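You operate a simulated robot arm through the tools that you are given. There is no shell and no other tool. Be economical: measure what you need, move in short steps, check, and stop when the job is done.

You run a simulated robot arm. Do the job below in one go: nothing can be reset, and whatever is moved stays where it is left.

Task
Dust the light pad, then check the teal photo tile and file it in its slot.
Fine: wipe all the dust off with the felt eraser and put it back; the tile goes in the yellow slot with its table number; switch the light pad off again and leave the other photo tiles alone.

It is judged by the outcome, as a careful person would: the job done as asked, and still so three seconds after it is handed in. It fails if anything else is knocked over, pushed out of place, dropped, spilled or broken.

Robot
A 7-joint arm with a two-finger parallel gripper, fixed in place. Base frame: the origin is at the foot of the arm, x ahead of it, y to its left, z up; the work surface is at about z = 0. Units: mm, rad, N and s.
With the tool pointing down near the work surface it reaches from about 240 to 620 mm from the base axis. Its first joint turns from -1.152 to 1.152 rad. Payload 2.6 kg.
The tool frame sits at the grasp point between the pads (the TCP): z along the fingers, y along the line on which they close. The tips reach 30 mm beyond it. The gripper opens to 94 mm. The fingers are 28 mm wide and 10 mm thick; the gripper's body (50 by 96 mm) begins 55 mm behind the TCP.
Orientation is that of the tool frame in the base frame, as [roll, pitch, yaw] about the fixed x, y, z axes, in that order (R = Rz(yaw) Ry(pitch) Rx(roll)). With the fingers straight down and closing along the base's y, the tool's x points along the base's -x, its y along +y and its z along -z.

Tools
- The arm moves only by the tool servo_tool. Its arguments are lists of equal length, an entry for each row: "slide": the shift along the tool's x, y, z in mm, a list of three; "rot": the turn, a rotation vector about the tool's x, y, z in degrees, a list of three. In form: {"slide": [[tx, ty, tz], ...], "rot": [[wx, wy, wz], ...]}. A call has 1 to 20 rows; each row shifts and turns the commanded pose from where the row before left it, along the tool's axes as they then stand. "jaw" is the finger opening in mm, from 0 to 94, set as the call begins (left out, the last holds). Each row takes 0.2 s and may step no farther than 50 mm and 0.15 rad from the row before; otherwise, or with a gripper value out of range, the whole call is refused. Where a pose cannot be reached the arm comes as near as it can. A force on the tool above 90 N (or 10 N above the force at the start of the call, whichever is more), or a blocked arm, ends the call early, and 0.2 s more pass. Each finger travels about 72 mm/s and halts on what it meets, pressing with about 27 N; the grip force reading is that of the motor and also rises with nothing between the fingers. The clock runs only during rows and for 0.2 s after the last one: add rows that do not move to give the fingers time. The reply holds the time, the measured pose of the TCP, the force on the tool along the base axes, the opening and the grip force, in the units named above and with some noise, and new pictures: "views" is both (left out), scene, wrist or none.
- Cameras (640 x 400 px; columns grow to the right, rows downward): "scene" is fixed at [27, 419.8, 581.1]; the picture's right is [-0.86, -0.51, 0.00], its down [-0.28, 0.47, -0.84] and it looks along [0.43, -0.72, -0.54] (base axes); focal length 332 px, centre (320, 200). "wrist" rides on the gripper at [-37, 0, -58] in the tool frame; the picture's right is [0.00, -1.00, 0.00], its down [0.97, 0.00, -0.24] and it looks along [0.24, 0.00, 0.97] (tool axes); focal length 218 px, centre (320, 200). There is no depth. A picture from a camera that has moved, and an enlarged one, comes with that camera's place and axes in the base frame and with its lens. The place of the scene camera against the robot may be out by one fixed shift of up to 12 mm in any direction.
- close_up(camera, box): a new picture of the part [left, top, right, bottom] of that camera's present view, enlarged. It takes no simulated time.
- job_done(): hands the job in; it is judged then, once.

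Work in short steps. Places have to be worked out from the pictures, the camera data and where the tool is seen: move nearer, look again, correct. Check each grasp and each placing, and mend what went wrong. You have 120 turns and 170 pictures in all, those below and enlarged ones among them. Open the gripper and draw the arm clear of the work before you hand the job in, unless the task says otherwise; then end with one line.

The tools are called after "Call:" as a command line: name --argument value ..., lists and objects as JSON in quotes. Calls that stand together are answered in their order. servo_tool: Moves the arm, as the interface text tells. Its arguments: {"type":"object","properties":{"slide":{"type":"array","items":{"type":"array","items":{"type":"number"}}},"rot":{"type":"array","items":{"type":"array","items":{"type":"number"}}},"jaw":{"type":"number"},"views":{"type":"string","enum":["both","scene","wrist","none"]}},"required":["slide","rot"]} The other tools are called the same way: close_up (camera, box) takes an enlarged picture of a part of a camera's view; job_done () hands the job in.

At the start:

```text
clock: 0.0
ee_pos: [235.2, -236.6, 330.6]
ee_rot: [-3.14, 0.0, -3.14]
ft_force: [-0.2, -0.1, 0.5]
opening: 94.2
finger_force: 0.1
```

scene: 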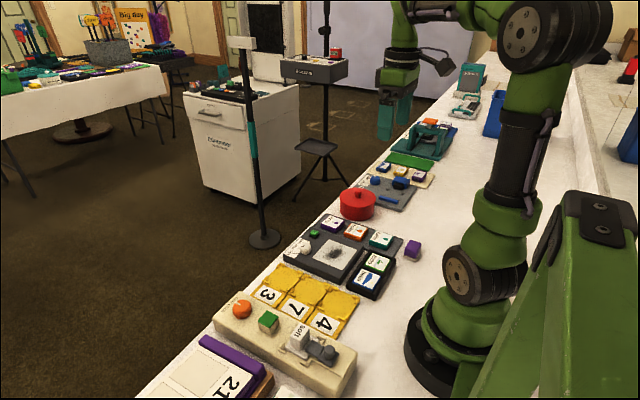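
wrist: 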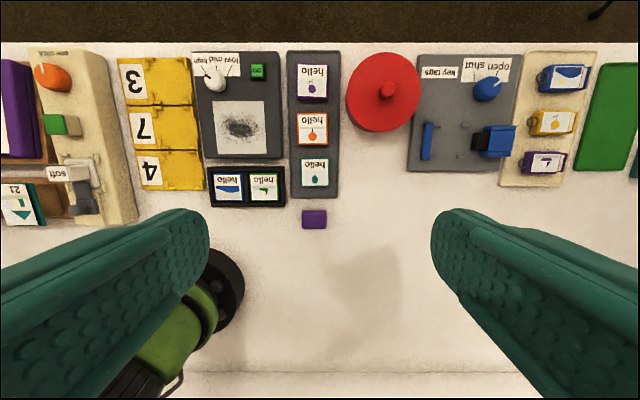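

I'll start by enlarging the relevant parts of both views to identify the light pad, eraser, teal tile and slots.

Call:
close_up --camera "wrist" --box '[100, 40, 350, 240]'

Call:
close_up --camera "scene" --box '[200, 180, 440, 400]'

Call:
close_up --camera "wrist" --box '[0, 40, 120, 240]'

```text
2.00 times, centred on (225, 140) of wrist
camera zoom: at [272.7, -236.4, 389.5], right [0.0, -1.0, 0.0], down [-0.97, 0.0, 0.24], along [-0.24, 0.0, -0.97], focal length 436 px, centre (510, 320)
```

zoom: 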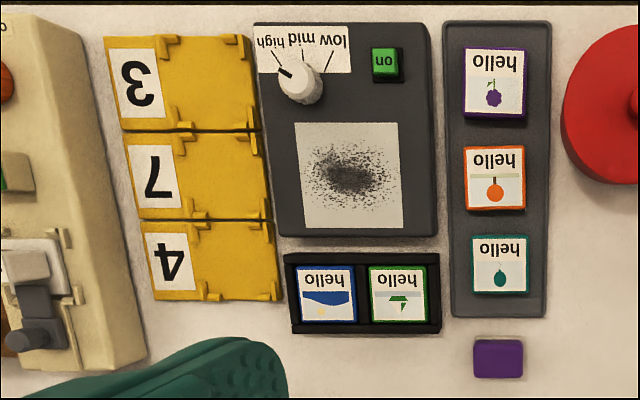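

```text
1.82 times, centred on (320, 290) of scene
camera zoom: at [27.0, 419.8, 581.1], right [-0.86, -0.51, 0.0], down [-0.28, 0.47, -0.84], along [0.43, -0.72, -0.54], focal length 604 px, centre (320, 36)
```

zoom: 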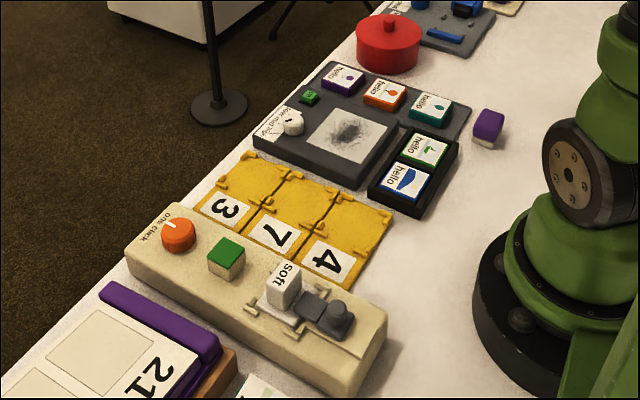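

```text
2.00 times, centred on (60, 140) of wrist
camera zoom: at [272.7, -236.4, 389.5], right [0.0, -1.0, 0.0], down [-0.97, 0.0, 0.24], along [-0.24, 0.0, -0.97], focal length 436 px, centre (840, 320)
```

zoom: 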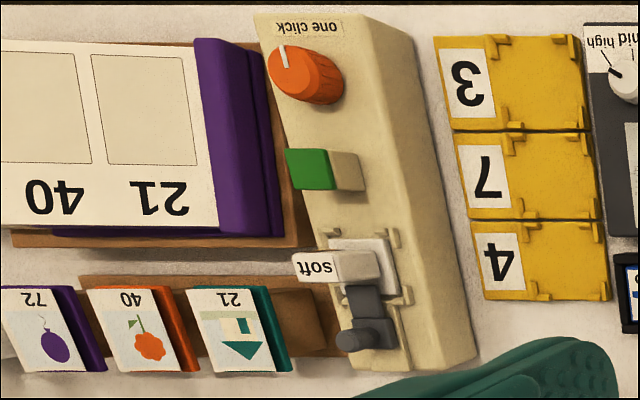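

The teal "hello" tile is in the grey rack (about x 230, y -227). The dusty pad is at about (302, -109), the purple eraser at about (150, -226), and slots 3, 7 and 4 are near y 0. I'll move over the eraser for a better look.

Call:
servo_tool --slide '[[15, 2, 30], [15, 2, 30], [15, 2, 30], [15, 2, 30], [0, 0, 0]]' --rot '[[0, 0, 0], [0, 0, 0], [0, 0, 0], [0, 0, 0], [0, 0, 0]]'

```text
clock: 1.2
ee_pos: [176.6, -228.5, 209.3]
ee_rot: [3.141, 0.001, 3.14]
ft_force: [0.3, -0.2, 0.4]
opening: 93.9
finger_force: 0.0
camera wrist: at [213.5, -228.4, 267.5], right [0.0, -1.0, 0.0], down [-0.97, 0.0, 0.24], along [-0.24, 0.0, -0.97], focal length 218 px, centre (320, 200)
```

scene: 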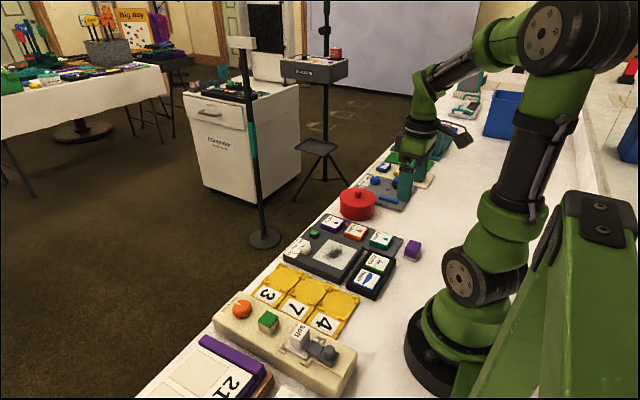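
wrist: 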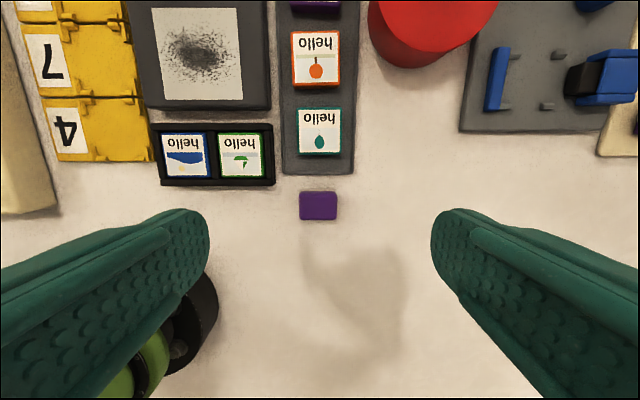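

The eraser's top is at about (148, -226). I'll move over it and lower partway to check.

Call:
servo_tool --slide '[[14, 1, 30], [14, 1, 30], [0, 0, 30], [0, 0, 20], [0, 0, 0]]' --rot '[[0, 0, 0], [0, 0, 0], [0, 0, 0], [0, 0, 0], [0, 0, 0]]'

Call:
close_up --camera "scene" --box '[340, 190, 480, 290]'

```text
clock: 2.4
ee_pos: [149.3, -227.6, 101.3]
ee_rot: [3.14, 0.0, 3.141]
ft_force: [-0.3, -0.1, -0.4]
opening: 94.2
finger_force: 0.1
camera wrist: at [186.3, -226.9, 158.9], right [0.0, -1.0, 0.0], down [-0.97, 0.0, 0.24], along [-0.24, 0.0, -0.97], focal length 218 px, centre (320, 200)
```

scene: 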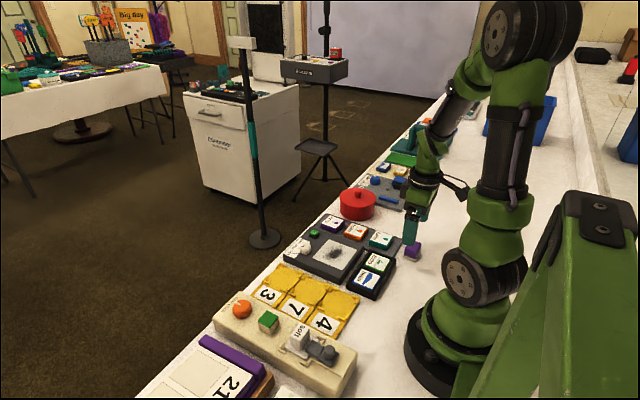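
wrist: 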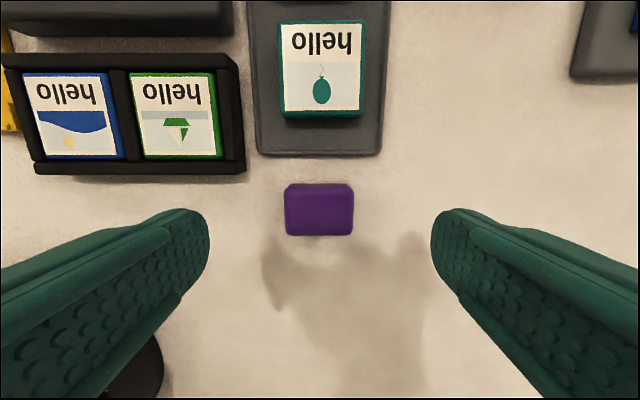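

```text
4.00 times, centred on (410, 240) of scene
camera zoom: at [27.0, 419.8, 581.1], right [-0.86, -0.51, 0.0], down [-0.28, 0.47, -0.84], along [0.43, -0.72, -0.54], focal length 1330 px, centre (-40, 40)
```

zoom: 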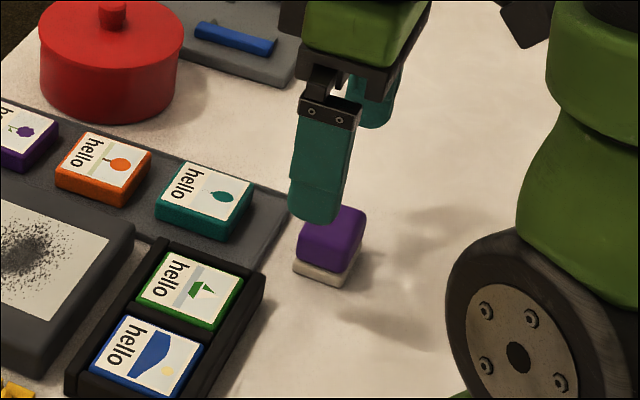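

The eraser is centred under the tool, about 40 mm wide in y. I'll lower until the tips are at about z 14, then close.

Call:
servo_tool --slide '[[0, 0, 30], [0, 0, 27], [0, 0, 0]]' --rot '[[0, 0, 0], [0, 0, 0], [0, 0, 0]]' --views "wrist"

Call:
servo_tool --slide '[[0, 0, 0], [0, 0, 0], [0, 0, 0], [0, 0, 0]]' --rot '[[0, 0, 0], [0, 0, 0], [0, 0, 0], [0, 0, 0]]' --jaw 20 --views "wrist"

```text
clock: 3.2
ee_pos: [149.0, -227.9, 43.3]
ee_rot: [-3.141, 0.0, 3.141]
ft_force: [0.0, 0.5, -0.6]
opening: 94.0
finger_force: 0.1
camera wrist: at [185.2, -226.9, 101.8], right [0.0, -1.0, 0.0], down [-0.97, 0.0, 0.24], along [-0.24, 0.0, -0.97], focal length 218 px, centre (320, 200)
```

wrist: 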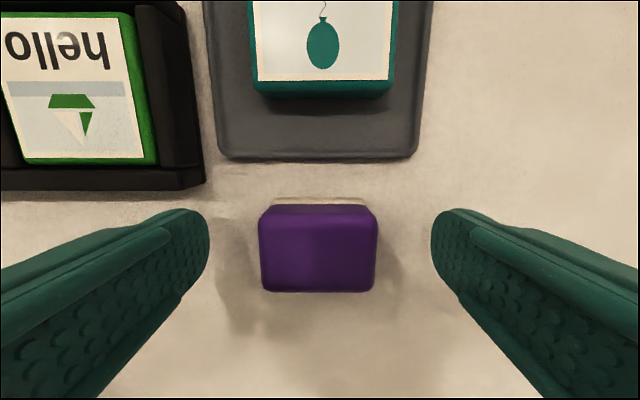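

```text
clock: 4.2
ee_pos: [148.3, -227.6, 44.7]
ee_rot: [-3.141, 0.0, 3.141]
ft_force: [-0.3, 0.5, 1.7]
opening: 42.6
finger_force: 27.0
camera wrist: at [185.3, -227.0, 102.1], right [0.0, -1.0, 0.0], down [-0.97, 0.0, 0.24], along [-0.24, 0.0, -0.97], focal length 218 px, centre (320, 200)
```

wrist: 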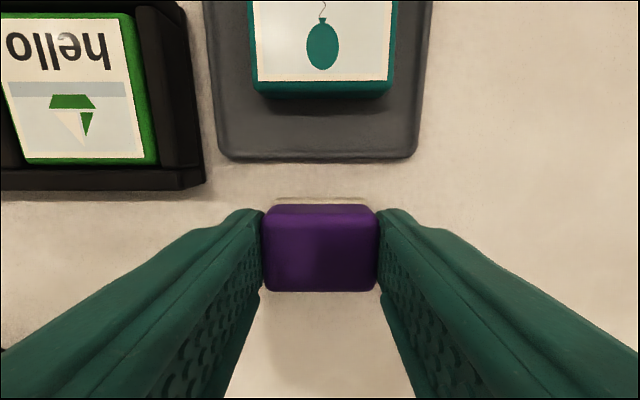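

The eraser is gripped (42.6 mm); its home is (148.5, -227) with TCP z about 44. I'll lift it and carry it toward the light pad.

Call:
servo_tool --slide '[[0, 0, -40], [0, 0, -40], [0, 0, -40], [-30, 25, 0], [-35, 25, 0], [-35, 25, 0], [-33, 30, 0], [0, 0, 0]]' --rot '[[0, 0, 0], [0, 0, 0], [0, 0, 0], [0, 0, 0], [0, 0, 0], [0, 0, 0], [0, 0, 0], [0, 0, 0]]'

Call:
close_up --camera "scene" --box '[270, 180, 430, 300]'

```text
clock: 6.0
ee_pos: [280.1, -121.2, 163.7]
ee_rot: [-3.141, 0.0, 3.14]
ft_force: [-1.3, -0.2, 0.4]
opening: 19.7
finger_force: 0.0
camera wrist: at [317.2, -120.1, 220.7], right [0.0, -1.0, 0.0], down [-0.97, 0.0, 0.24], along [-0.24, 0.0, -0.97], focal length 218 px, centre (320, 200)
```

scene: 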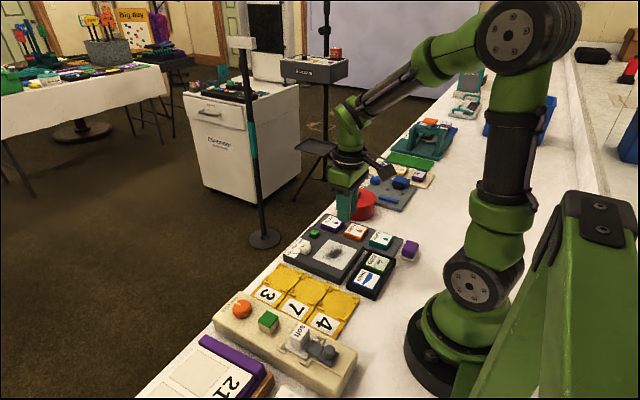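
wrist: 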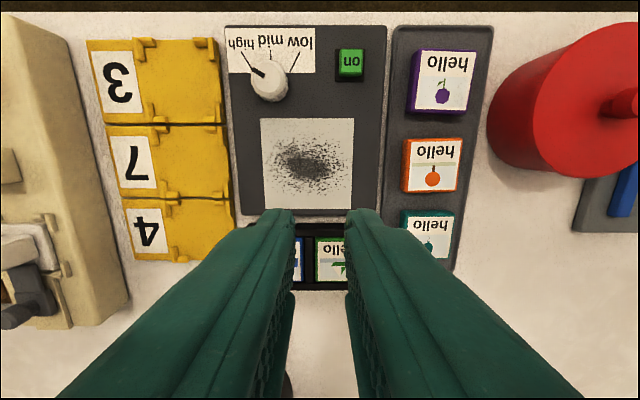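

```text
3.33 times, centred on (350, 240) of scene
camera zoom: at [27.0, 419.8, 581.1], right [-0.86, -0.51, 0.0], down [-0.28, 0.47, -0.84], along [0.43, -0.72, -0.54], focal length 1108 px, centre (220, 67)
```

zoom: 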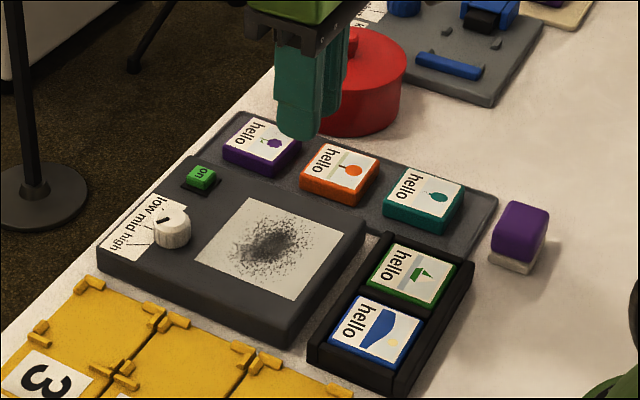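

The eraser slipped out because I gripped only its rounded top. It is still standing at its home, so I'll go back and grip lower.

Call:
servo_tool --slide '[[33, -30, 0], [35, -25, 0], [35, -25, 0], [29, -26, 0], [0, 0, 40], [0, 0, 30], [0, 0, 0]]' --rot '[[0, 0, 0], [0, 0, 0], [0, 0, 0], [0, 0, 0], [0, 0, 0], [0, 0, 0], [0, 0, 0]]' --jaw 94

Call:
close_up --camera "scene" --box '[370, 210, 450, 280]'

```text
clock: 7.6
ee_pos: [147.1, -229.7, 92.0]
ee_rot: [3.141, 0.0, -3.141]
ft_force: [0.5, 0.3, 0.8]
opening: 94.0
finger_force: 0.1
camera wrist: at [184.2, -229.4, 149.7], right [0.0, -1.0, 0.0], down [-0.97, 0.0, 0.24], along [-0.24, 0.0, -0.97], focal length 218 px, centre (320, 200)
```

scene: 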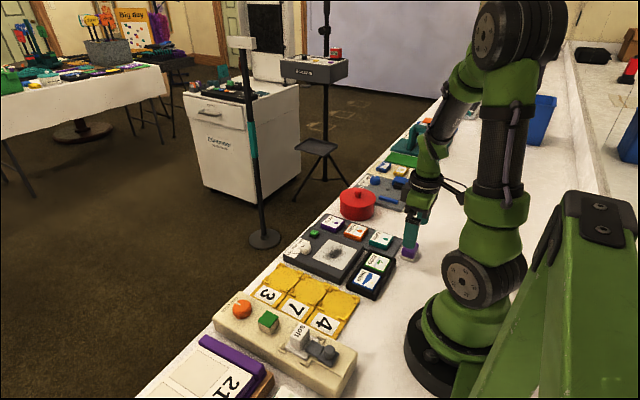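
wrist: 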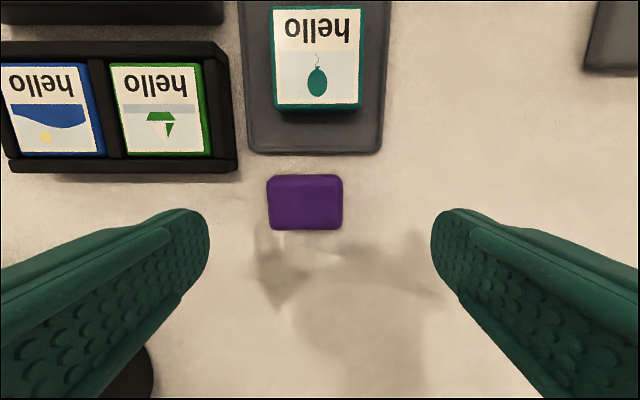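

```text
5.71 times, centred on (410, 245) of scene
camera zoom: at [27.0, 419.8, 581.1], right [-0.86, -0.51, 0.0], down [-0.28, 0.47, -0.84], along [0.43, -0.72, -0.54], focal length 1900 px, centre (-194, -57)
```

zoom: 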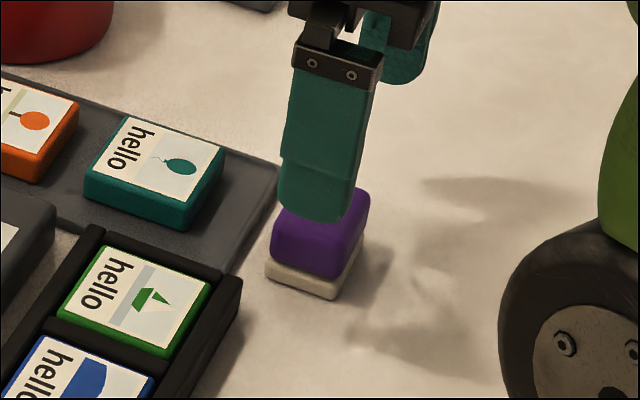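

The eraser moved to about (152.5, -221), a few mm from where it started. I'll re-centre and grip lower, TCP z about 37, just above the felt.

Call:
servo_tool --slide '[[-5, 8.5, 0], [0, 0, 30], [0, 0, 25], [0, 0, 0]]' --rot '[[0, 0, 0], [0, 0, 0], [0, 0, 0], [0, 0, 0]]' --views "none"

Call:
servo_tool --slide '[[0, 0, 0], [0, 0, 0], [0, 0, 0], [0, 0, 0]]' --rot '[[0, 0, 0], [0, 0, 0], [0, 0, 0], [0, 0, 0]]' --jaw 30 --views "none"

Call:
servo_tool --slide '[[0, 0, -10], [0, 0, -20], [0, 0, -20], [0, 0, 0]]' --rot '[[0, 0, 0], [0, 0, 0], [0, 0, 0], [0, 0, 0]]'

Call:
close_up --camera "scene" --box '[370, 210, 450, 280]'

```text
clock: 8.6
ee_pos: [153.3, -219.2, 38.2]
ee_rot: [3.141, 0.001, -3.14]
ft_force: [-0.5, 0.2, -0.3]
opening: 93.9
finger_force: 0.2
```

```text
clock: 9.6
ee_pos: [152.4, -220.7, 38.9]
ee_rot: [3.141, 0.001, 3.142]
ft_force: [-0.3, -0.3, -0.8]
opening: 43.2
finger_force: 27.2
```

```text
clock: 10.6
ee_pos: [154.0, -220.0, 88.9]
ee_rot: [3.14, -0.001, -3.14]
ft_force: [0.2, -0.4, -0.7]
opening: 43.1
finger_force: 27.3
camera wrist: at [190.5, -219.0, 147.0], right [0.0, -1.0, 0.0], down [-0.97, 0.0, 0.24], along [-0.24, 0.0, -0.97], focal length 218 px, centre (320, 200)
```

scene: 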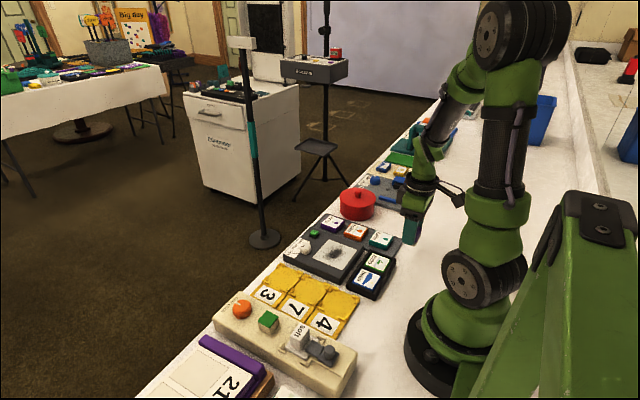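
wrist: 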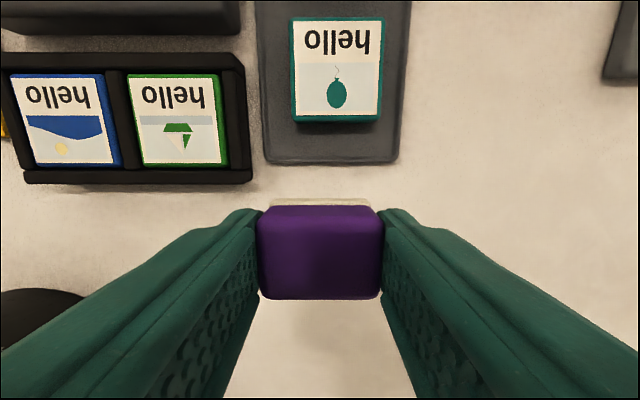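

```text
5.71 times, centred on (410, 245) of scene
camera zoom: at [27.0, 419.8, 581.1], right [-0.86, -0.51, 0.0], down [-0.28, 0.47, -0.84], along [0.43, -0.72, -0.54], focal length 1900 px, centre (-194, -57)
```

zoom: 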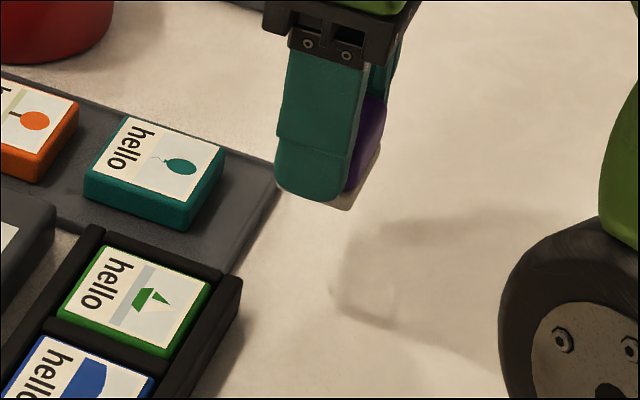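

The eraser is held well, with the felt about 38 mm below the TCP. I'll carry it high over to the pad's centre (300, -109).

Call:
servo_tool --slide '[[0, 0, -25], [-30, 22, -6], [-30, 22, 0], [-30, 22, 0], [-30, 22, 0], [-26, 23, 0], [0, 0, 0]]' --rot '[[0, 0, 0], [0, 0, 0], [0, 0, 0], [0, 0, 0], [0, 0, 0], [0, 0, 0], [0, 0, 0]]'

```text
clock: 12.2
ee_pos: [299.0, -109.2, 122.1]
ee_rot: [3.139, -0.002, -3.142]
ft_force: [0.0, 0.1, 0.6]
opening: 43.3
finger_force: 26.9
camera wrist: at [335.2, -107.6, 179.2], right [0.0, -1.0, 0.0], down [-0.97, 0.0, 0.24], along [-0.24, 0.0, -0.97], focal length 218 px, centre (320, 200)
```

scene: 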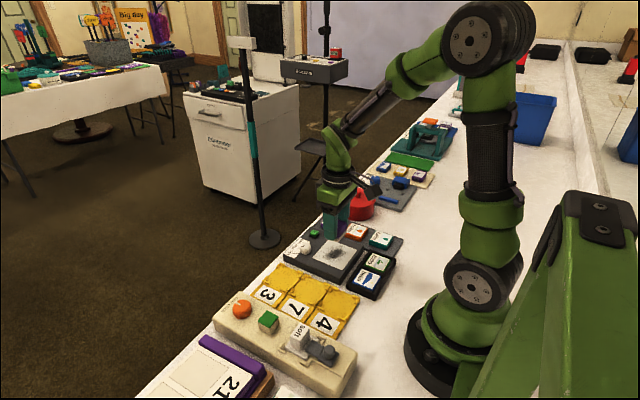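
wrist: 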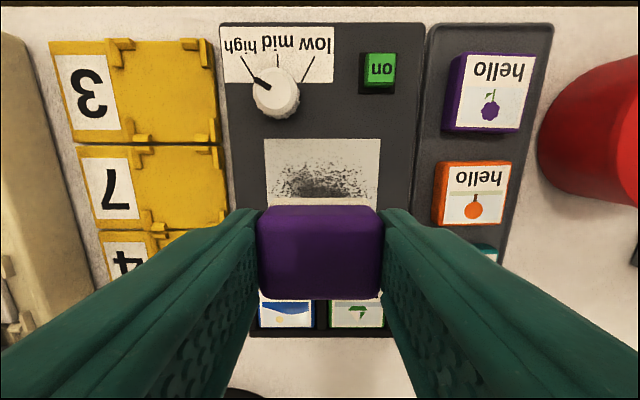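

I'm centred over the screen. I'll descend toward contact, estimated at TCP z about 64.

Call:
servo_tool --slide '[[0, 0, 25], [0, 0, 22], [0, 0, 3], [0, 0, 0]]' --rot '[[0, 0, 0], [0, 0, 0], [0, 0, 0], [0, 0, 0]]' --views "wrist"

Call:
close_up --camera "scene" --box '[280, 190, 400, 290]'

```text
clock: 13.2
ee_pos: [299.3, -109.2, 71.3]
ee_rot: [3.142, -0.001, 3.141]
ft_force: [-0.1, 0.0, -0.7]
opening: 43.0
finger_force: 27.8
camera wrist: at [335.3, -108.0, 128.8], right [0.0, -1.0, 0.0], down [-0.97, 0.0, 0.24], along [-0.24, 0.0, -0.97], focal length 218 px, centre (320, 200)
```

wrist: 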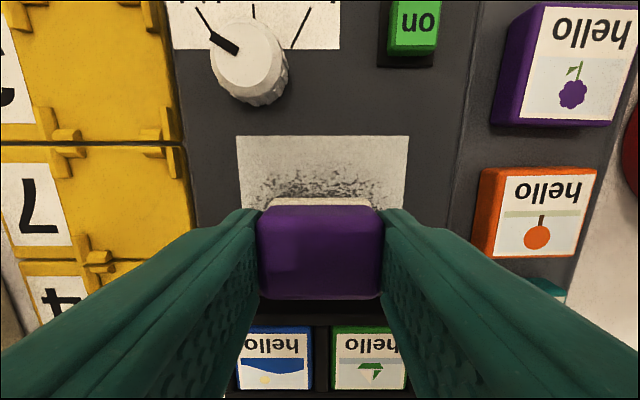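

```text
4.00 times, centred on (340, 240) of scene
camera zoom: at [27.0, 419.8, 581.1], right [-0.86, -0.51, 0.0], down [-0.28, 0.47, -0.84], along [0.43, -0.72, -0.54], focal length 1330 px, centre (240, 40)
```

zoom: 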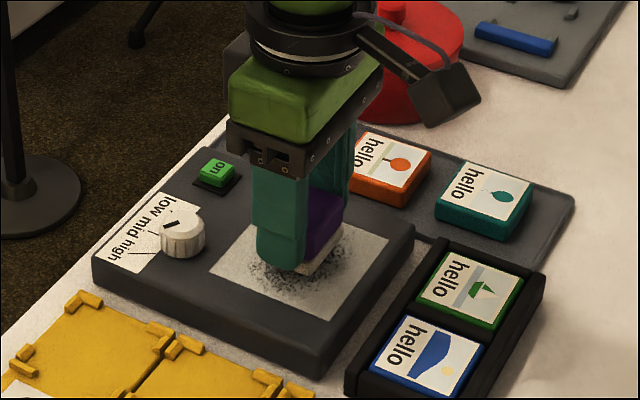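

I estimate the screen top at about z 27, so contact should come near TCP 65. I'll creep down and read the force.

Call:
servo_tool --slide '[[0, 0, 2], [0, 0, 2], [0, 0, 0]]' --rot '[[0, 0, 0], [0, 0, 0], [0, 0, 0]]' --views "none"

Call:
servo_tool --slide '[[0, 0, 1.5], [0, 0, 0]]' --rot '[[0, 0, 0], [0, 0, 0]]' --views "none"

```text
clock: 14.0
ee_pos: [299.5, -108.5, 66.7]
ee_rot: [-3.141, 0.0, -3.14]
ft_force: [-0.5, -1.0, -1.2]
opening: 42.9
finger_force: 26.6
```

```text
clock: 14.6
ee_pos: [299.1, -108.9, 66.5]
ee_rot: [3.141, 0.001, -3.141]
ft_force: [0.0, 0.8, -0.8]
opening: 43.4
finger_force: 26.9
```

No contact yet, so I'll creep a little further.

Call:
servo_tool --slide '[[0, 0, 1.5], [0, 0, 0]]' --rot '[[0, 0, 0], [0, 0, 0]]' --views "none"

Call:
servo_tool --slide '[[0, 0, 1], [0, 0, 0]]' --rot '[[0, 0, 0], [0, 0, 0]]' --views "none"

```text
clock: 15.2
ee_pos: [299.8, -109.3, 63.8]
ee_rot: [3.142, -0.001, -3.141]
ft_force: [-0.7, 0.2, -0.5]
opening: 43.0
finger_force: 26.7
```

```text
clock: 15.8
ee_pos: [300.2, -108.8, 62.7]
ee_rot: [-3.14, 0.001, 3.14]
ft_force: [0.3, -0.4, -0.7]
opening: 43.1
finger_force: 27.3
```

Still no force. I'll take another look while stepping down slightly.

Call:
servo_tool --slide '[[0, 0, 1], [0, 0, 0]]' --rot '[[0, 0, 0], [0, 0, 0]]' --views "none"

Call:
servo_tool --slide '[[0, 0, 1], [0, 0, 0]]' --rot '[[0, 0, 0], [0, 0, 0]]' --views "wrist"

Call:
close_up --camera "scene" --box '[320, 220, 380, 270]'

```text
clock: 16.4
ee_pos: [300.0, -107.9, 63.1]
ee_rot: [-3.141, -0.001, 3.14]
ft_force: [-3.5, 2.6, 12.7]
opening: 43.0
finger_force: 27.1
```

```text
clock: 17.0
ee_pos: [300.1, -109.0, 63.7]
ee_rot: [3.141, 0.004, -3.141]
ft_force: [-5.9, 6.1, 30.7]
opening: 42.8
finger_force: 27.0
camera wrist: at [336.8, -108.3, 120.0], right [0.0, -1.0, 0.0], down [-0.97, 0.0, 0.24], along [-0.24, 0.0, -0.97], focal length 218 px, centre (320, 200)
```

wrist: 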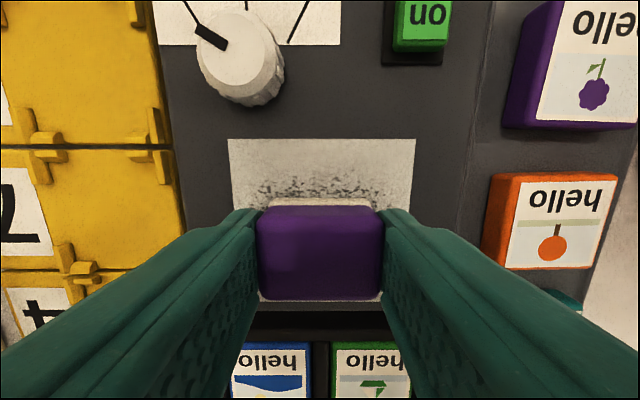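

```text
8.00 times, centred on (350, 245) of scene
camera zoom: at [26.9, 419.8, 581.1], right [-0.86, -0.51, 0.0], down [-0.28, 0.47, -0.84], along [0.43, -0.72, -0.54], focal length 2659 px, centre (80, -160)
```

zoom: 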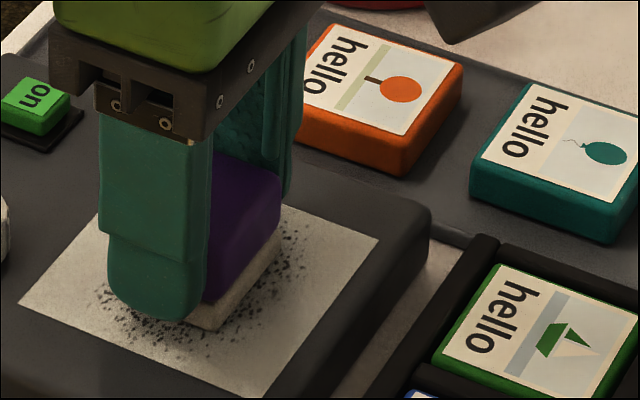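

The felt is in contact at about 30 N. I'll ease off to about 12 N and wipe the middle column back and forth.

Call:
servo_tool --slide '[[0, 0, -1], [-9, 0, 0], [-9, 0, 0], [-7, 0, 0], [9, 0, 0], [9, 0, 0], [9, 0, 0], [9, 0, 0], [9, 0, 0], [6, 0, 0], [-9, 0, 0], [-9, 0, 0], [-8, 0, 0], [0, 0, 0]]' --rot '[[0, 0, 0], [0, 0, 0], [0, 0, 0], [0, 0, 0], [0, 0, 0], [0, 0, 0], [0, 0, 0], [0, 0, 0], [0, 0, 0], [0, 0, 0], [0, 0, 0], [0, 0, 0], [0, 0, 0], [0, 0, 0]]'

Call:
close_up --camera "scene" --box '[280, 210, 380, 290]'

```text
clock: 20.0
ee_pos: [299.9, -107.8, 62.2]
ee_rot: [3.14, 0.001, 3.141]
ft_force: [-4.0, -1.0, 8.7]
opening: 43.2
finger_force: 27.1
camera wrist: at [336.9, -107.4, 119.6], right [0.0, -1.0, 0.0], down [-0.97, 0.0, 0.24], along [-0.24, 0.0, -0.97], focal length 218 px, centre (320, 200)
```

scene: 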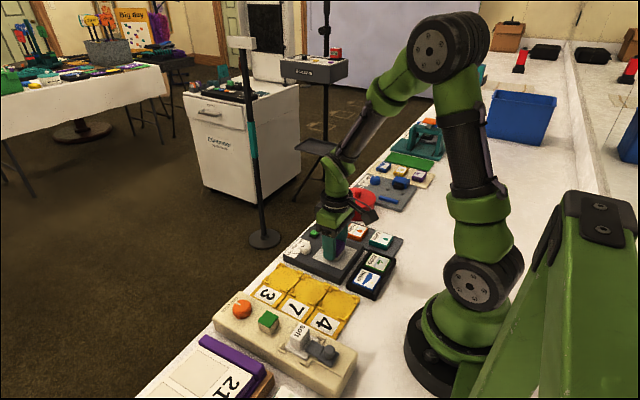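
wrist: 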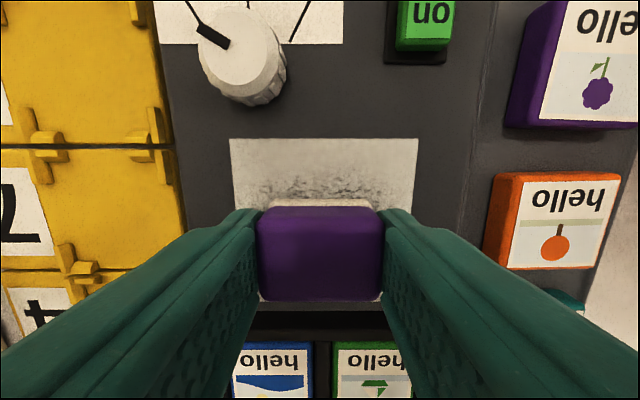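

```text
5.00 times, centred on (330, 250) of scene
camera zoom: at [27.0, 419.8, 581.1], right [-0.86, -0.51, 0.0], down [-0.28, 0.47, -0.84], along [0.43, -0.72, -0.54], focal length 1662 px, centre (270, -50)
```

zoom: 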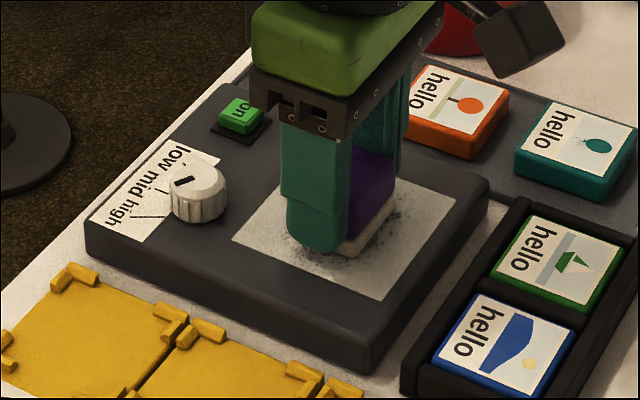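

The dust is fading and the pad isn't moving. I'll wipe the left column (y about -88), then the right (y about -130).

Call:
servo_tool --slide '[[0, 0, 0.4], [0, 10, 0], [0, 10, 0], [-9, 0, 0], [-9, 0, 0], [-8, 0, 0], [9, 0, 0], [9, 0, 0], [9, 0, 0], [9, 0, 0], [9, 0, 0], [7, 0, 0], [-9, 0, 0], [-9, 0, 0], [-8, 0, 0], [0, -10, 0], [0, -10, 0]]' --rot '[[0, 0, 0], [0, 0, 0], [0, 0, 0], [0, 0, 0], [0, 0, 0], [0, 0, 0], [0, 0, 0], [0, 0, 0], [0, 0, 0], [0, 0, 0], [0, 0, 0], [0, 0, 0], [0, 0, 0], [0, 0, 0], [0, 0, 0], [0, 0, 0], [0, 0, 0]]' --views "none"

Call:
servo_tool --slide '[[0, -10, 0], [0, -10, 0], [-9, 0, 0], [-9, 0, 0], [-8, 0, 0], [9, 0, 0], [9, 0, 0], [9, 0, 0], [9, 0, 0], [9, 0, 0], [7, 0, 0], [-9, 0, 0], [-9, 0, 0], [-8, 0, 0], [0, 10, 0], [0, 10, 0]]' --rot '[[0, 0, 0], [0, 0, 0], [0, 0, 0], [0, 0, 0], [0, 0, 0], [0, 0, 0], [0, 0, 0], [0, 0, 0], [0, 0, 0], [0, 0, 0], [0, 0, 0], [0, 0, 0], [0, 0, 0], [0, 0, 0], [0, 0, 0], [0, 0, 0]]' --views "wrist"

Call:
close_up --camera "scene" --box '[280, 210, 380, 290]'

```text
clock: 23.6
ee_pos: [299.5, -108.0, 61.2]
ee_rot: [-3.141, -0.001, -3.138]
ft_force: [-0.4, 0.2, 0.3]
opening: 43.3
finger_force: 26.8
```

```text
clock: 27.0
ee_pos: [298.8, -108.3, 59.7]
ee_rot: [-3.141, 0.001, 3.141]
ft_force: [-0.7, -0.7, 2.8]
opening: 43.2
finger_force: 26.9
camera wrist: at [336.1, -108.5, 118.6], right [0.0, -1.0, 0.0], down [-0.97, 0.0, 0.24], along [-0.24, 0.0, -0.97], focal length 218 px, centre (320, 200)
```

wrist: 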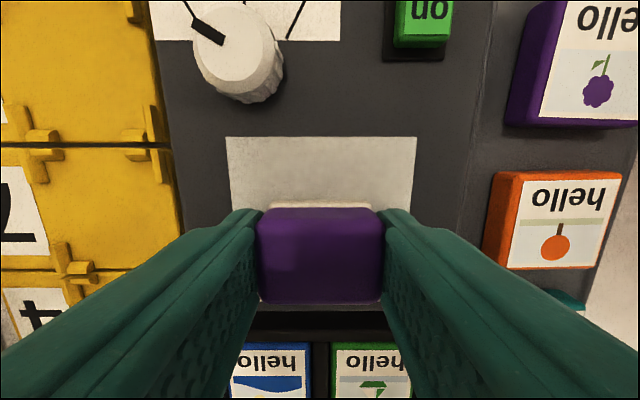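

```text
5.00 times, centred on (330, 250) of scene
camera zoom: at [27.0, 419.8, 581.1], right [-0.86, -0.51, 0.0], down [-0.28, 0.47, -0.84], along [0.43, -0.72, -0.54], focal length 1662 px, centre (270, -50)
```

zoom: 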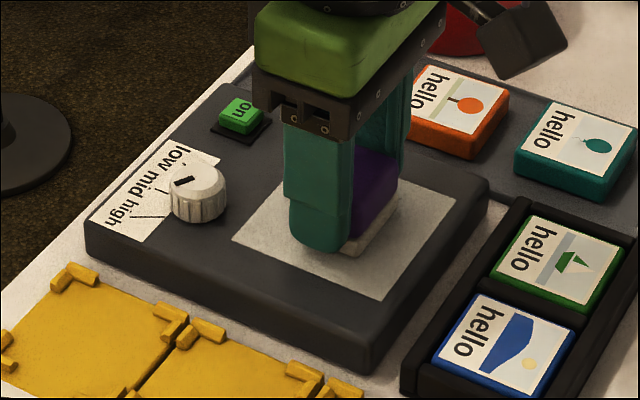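

It looks nearly clean. I'll do one more centre pass with a little more pressure, then lift and back away to inspect.

Call:
servo_tool --slide '[[0, 0, 0.7], [-9, 0, 0], [-9, 0, 0], [-8, 0, 0], [9, 0, 0], [9, 0, 0], [9, 0, 0], [9, 0, 0], [9, 0, 0], [7, 0, 0], [-9, 0, 0], [-9, 0, 0], [-8, 0, 0], [0, 0, 0]]' --rot '[[0, 0, 0], [0, 0, 0], [0, 0, 0], [0, 0, 0], [0, 0, 0], [0, 0, 0], [0, 0, 0], [0, 0, 0], [0, 0, 0], [0, 0, 0], [0, 0, 0], [0, 0, 0], [0, 0, 0], [0, 0, 0]]' --views "none"

Call:
servo_tool --slide '[[0, 0, -15], [0, 0, -25], [30, -22, -20], [30, -22, 0], [30, -22, 0], [0, 0, 0]]' --rot '[[0, 0, 0], [0, 0, 0], [0, 0, 0], [0, 0, 0], [0, 0, 0], [0, 0, 0]]'

Call:
close_up --camera "scene" --box '[280, 210, 380, 290]'

Call:
close_up --camera "wrist" --box '[160, 0, 400, 150]'

```text
clock: 30.0
ee_pos: [299.2, -109.5, 60.6]
ee_rot: [-3.14, 0.003, 3.141]
ft_force: [-12.8, 0.0, 35.9]
opening: 43.1
finger_force: 27.1
```

```text
clock: 31.4
ee_pos: [208.9, -175.5, 119.7]
ee_rot: [-3.141, 0.001, -3.138]
ft_force: [-0.4, 0.9, 0.3]
opening: 43.1
finger_force: 27.4
camera wrist: at [245.3, -174.8, 178.0], right [0.0, -1.0, 0.0], down [-0.97, 0.0, 0.24], along [-0.24, 0.0, -0.97], focal length 218 px, centre (320, 200)
```

scene: 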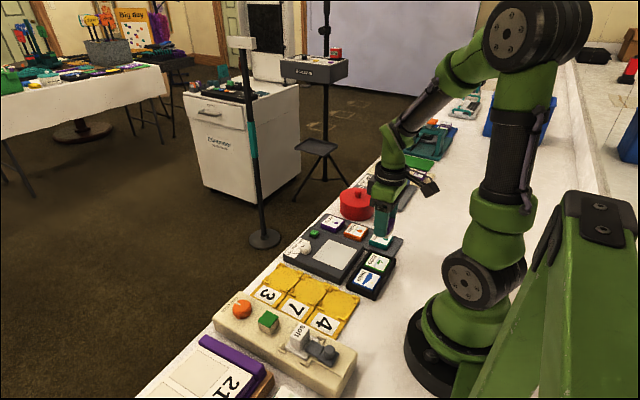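
wrist: 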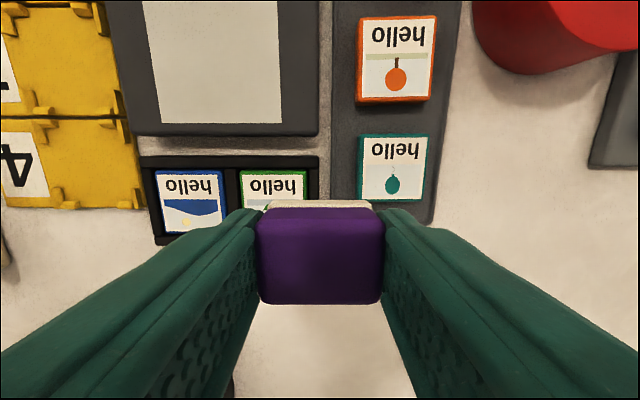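

```text
5.00 times, centred on (330, 250) of scene
camera zoom: at [27.0, 419.8, 581.1], right [-0.86, -0.51, 0.0], down [-0.28, 0.47, -0.84], along [0.43, -0.72, -0.54], focal length 1662 px, centre (270, -50)
```

zoom: 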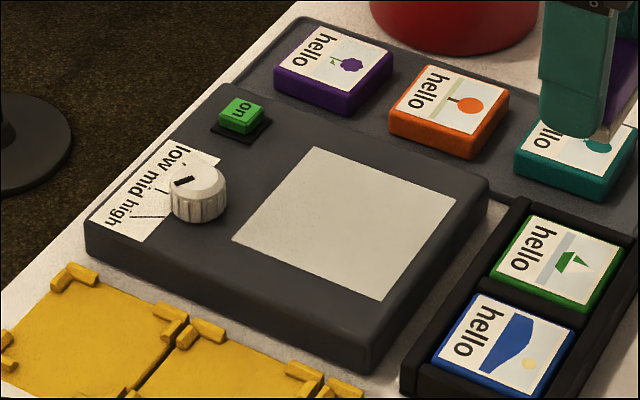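

```text
2.67 times, centred on (280, 75) of wrist
camera zoom: at [245.3, -174.8, 178.0], right [0.0, -1.0, 0.0], down [-0.97, 0.0, 0.24], along [-0.24, 0.0, -0.97], focal length 582 px, centre (427, 533)
```

zoom: 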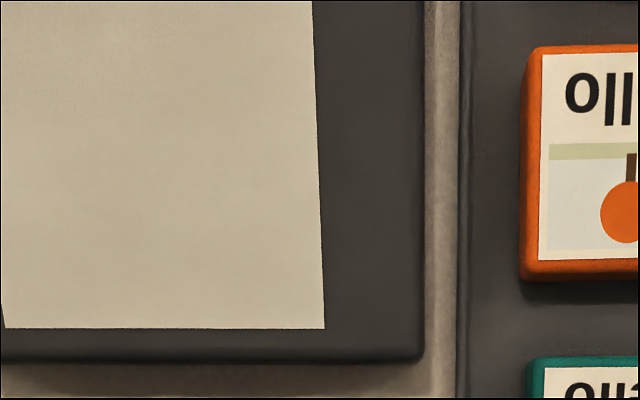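

The screen looks clean, but I see faint specks near the top left of the close-up. I'll get a better angle before returning the eraser.

Call:
servo_tool --slide '[[-15, 35, -25], [-15, 30, -15], [0, 0, 0]]' --rot '[[0, 0, 0], [0, 0, 0], [0, 0, 0]]' --views "none"

Call:
close_up --camera "wrist" --box '[200, 20, 420, 200]'

```text
clock: 32.2
ee_pos: [238.0, -111.1, 161.5]
ee_rot: [3.141, 0.001, 3.142]
ft_force: [-0.6, -0.5, 0.0]
opening: 43.2
finger_force: 27.4
```

```text
2.22 times, centred on (310, 110) of wrist
camera zoom: at [274.3, -110.4, 219.0], right [0.0, -1.0, 0.0], down [-0.97, 0.0, 0.24], along [-0.24, 0.0, -0.97], focal length 485 px, centre (342, 400)
```

zoom: 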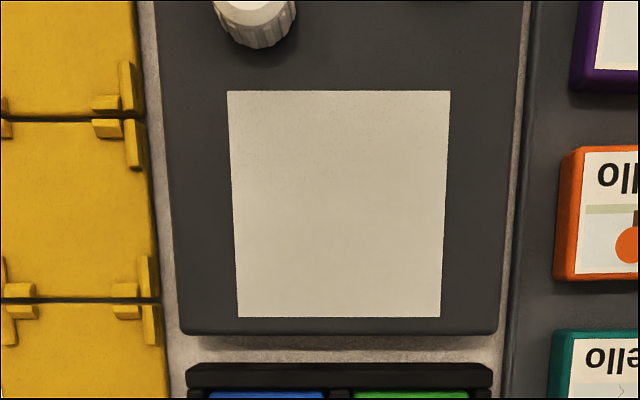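

There's faint residue left toward the far side of the screen. I'll go back and re-wipe that part.

Call:
servo_tool --slide '[[-31, 0, 0], [-31, 0, 0], [0, 0, 40], [0, 0, 40], [0, 0, 16], [0, 0, 0]]' --rot '[[0, 0, 0], [0, 0, 0], [0, 0, 0], [0, 0, 0], [0, 0, 0], [0, 0, 0]]' --views "none"

Call:
servo_tool --slide '[[0, 0, 1.5], [0, 0, 1.5], [0, 0, 1], [0, 0, 0]]' --rot '[[0, 0, 0], [0, 0, 0], [0, 0, 0], [0, 0, 0]]' --views "none"

```text
clock: 33.6
ee_pos: [299.0, -109.3, 66.8]
ee_rot: [-3.141, 0.0, -3.142]
ft_force: [-0.6, 0.2, -0.2]
opening: 43.4
finger_force: 26.9
```

```text
clock: 34.6
ee_pos: [300.9, -109.8, 61.6]
ee_rot: [3.141, 0.0, 3.141]
ft_force: [0.0, 0.0, 0.5]
opening: 43.5
finger_force: 26.7
```

Not in contact yet; I'll go down another 1.5 mm.

Call:
servo_tool --slide '[[0, 0, 1], [0, 0, 0]]' --rot '[[0, 0, 0], [0, 0, 0]]' --views "none"

Call:
servo_tool --slide '[[0, 0, 0.7], [0, 0, 0]]' --rot '[[0, 0, 0], [0, 0, 0]]' --views "none"

```text
clock: 35.2
ee_pos: [301.1, -109.0, 60.8]
ee_rot: [3.141, 0.001, 3.14]
ft_force: [-7.2, 0.3, 19.2]
opening: 43.2
finger_force: 27.2
```

```text
clock: 35.8
ee_pos: [302.0, -109.8, 60.1]
ee_rot: [3.141, 0.001, -3.141]
ft_force: [-16.0, 2.9, 47.8]
opening: 43.2
finger_force: 27.3
```

In contact at 48 N. I'll back off slightly and sweep left, centre and right, over the far half and the full columns.

Call:
servo_tool --slide '[[0, 0, -0.8], [0, 10, 0], [0, 10, 0], [-9, 0, 0], [-9, 0, 0], [-8, 0, 0], [9, 0, 0], [9, 0, 0], [9, 0, 0], [-9, 0, 0], [-9, 0, 0], [-9, 0, 0], [0, -10, 0], [0, -10, 0], [0, -10, 0], [0, -10, 0], [0, 10, 0], [0, 10, 0], [0, 10, 0], [0, 10, 0]]' --rot '[[0, 0, 0], [0, 0, 0], [0, 0, 0], [0, 0, 0], [0, 0, 0], [0, 0, 0], [0, 0, 0], [0, 0, 0], [0, 0, 0], [0, 0, 0], [0, 0, 0], [0, 0, 0], [0, 0, 0], [0, 0, 0], [0, 0, 0], [0, 0, 0], [0, 0, 0], [0, 0, 0], [0, 0, 0], [0, 0, 0]]' --views "none"

Call:
servo_tool --slide '[[9, 0, 0.3], [9, -10, 0], [0, -10, 0], [0, -10, 0], [0, -10, 0], [-9, 0, 0], [-9, 0, 0], [9, 0, 0], [9, 0, 0], [9, 0, 0], [9, 0, 0], [0, 10, 0], [0, 10, 0], [-9, 0, 0], [-9, 0, 0], [-9, 0, 0], [-9, 0, 0], [9, 0, 0], [9, 0, 0]]' --rot '[[0, 0, 0], [0, 0, 0], [0, 0, 0], [0, 0, 0], [0, 0, 0], [0, 0, 0], [0, 0, 0], [0, 0, 0], [0, 0, 0], [0, 0, 0], [0, 0, 0], [0, 0, 0], [0, 0, 0], [0, 0, 0], [0, 0, 0], [0, 0, 0], [0, 0, 0], [0, 0, 0], [0, 0, 0]]' --views "none"

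Call:
servo_tool --slide '[[0, 0, -15], [0, 0, -40], [20, 0, -45], [40, 0, 0], [0, 0, 0]]' --rot '[[0, 0, 0], [0, 0, 0], [0, 0, 0], [0, 0, 0], [0, 0, 0]]' --views "none"

Call:
close_up --camera "wrist" --box '[200, 20, 420, 200]'

```text
clock: 40.0
ee_pos: [328.3, -89.5, 60.1]
ee_rot: [3.141, 0.0, -3.141]
ft_force: [1.0, -6.7, 15.9]
opening: 43.3
finger_force: 26.8
```

```text
clock: 44.0
ee_pos: [310.0, -110.0, 60.0]
ee_rot: [-3.139, 0.004, -3.141]
ft_force: [7.9, 0.0, 19.7]
opening: 43.2
finger_force: 27.2
```

```text
clock: 45.2
ee_pos: [249.9, -109.4, 160.1]
ee_rot: [-3.14, 0.001, -3.139]
ft_force: [-0.1, 0.3, -1.1]
opening: 43.2
finger_force: 26.8
```

```text
2.22 times, centred on (310, 110) of wrist
camera zoom: at [286.2, -108.9, 218.1], right [0.0, -1.0, 0.0], down [-0.97, 0.0, 0.24], along [-0.24, 0.0, -0.97], focal length 485 px, centre (342, 400)
```

zoom: 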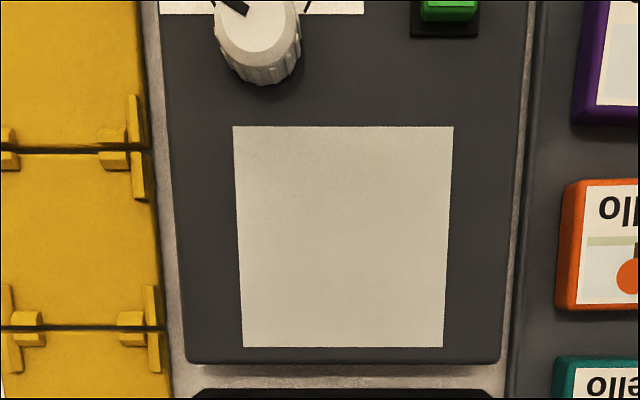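

Call:
close_up --camera "wrist" --box '[275, 70, 365, 145]'

Call:
close_up --camera "scene" --box '[310, 230, 370, 275]'

```text
5.33 times, centred on (320, 108) of wrist
camera zoom: at [286.2, -108.9, 218.1], right [0.0, -1.0, 0.0], down [-0.97, 0.0, 0.24], along [-0.24, 0.0, -0.97], focal length 1164 px, centre (320, 693)
```

zoom: 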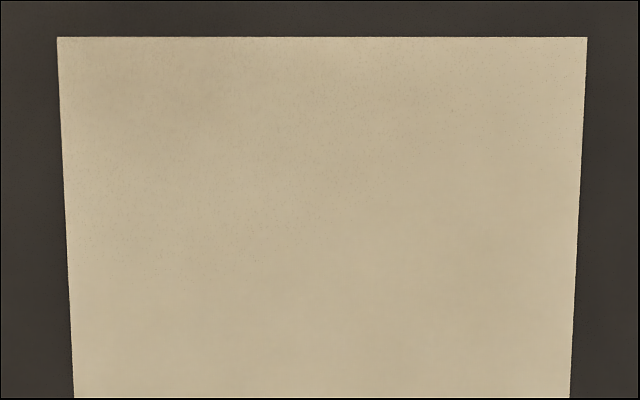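

```text
8.89 times, centred on (340, 252) of scene
camera zoom: at [27.0, 419.8, 581.1], right [-0.86, -0.51, 0.0], down [-0.28, 0.47, -0.84], along [0.43, -0.72, -0.54], focal length 2955 px, centre (142, -267)
```

zoom: 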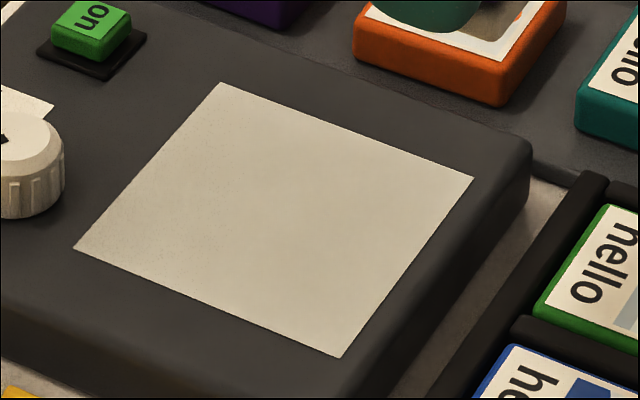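

Very faint specks remain at the far left. One more targeted wipe there.

Call:
servo_tool --slide '[[-40, 0, 0], [-20, 0, 45], [0, 0, 40], [0, 0, 12], [0, 0, 2], [0, 0, 0]]' --rot '[[0, 0, 0], [0, 0, 0], [0, 0, 0], [0, 0, 0], [0, 0, 0], [0, 0, 0]]' --views "none"

Call:
servo_tool --slide '[[0, 0, 1], [0, 0, 0]]' --rot '[[0, 0, 0], [0, 0, 0]]' --views "none"

```text
clock: 46.6
ee_pos: [309.9, -110.3, 61.7]
ee_rot: [-3.142, 0.001, 3.141]
ft_force: [-1.2, 0.2, -0.5]
opening: 43.2
finger_force: 26.6
```

```text
clock: 47.2
ee_pos: [308.4, -110.3, 61.1]
ee_rot: [-3.141, 0.0, 3.141]
ft_force: [-2.6, 1.5, 8.8]
opening: 43.4
finger_force: 26.8
```

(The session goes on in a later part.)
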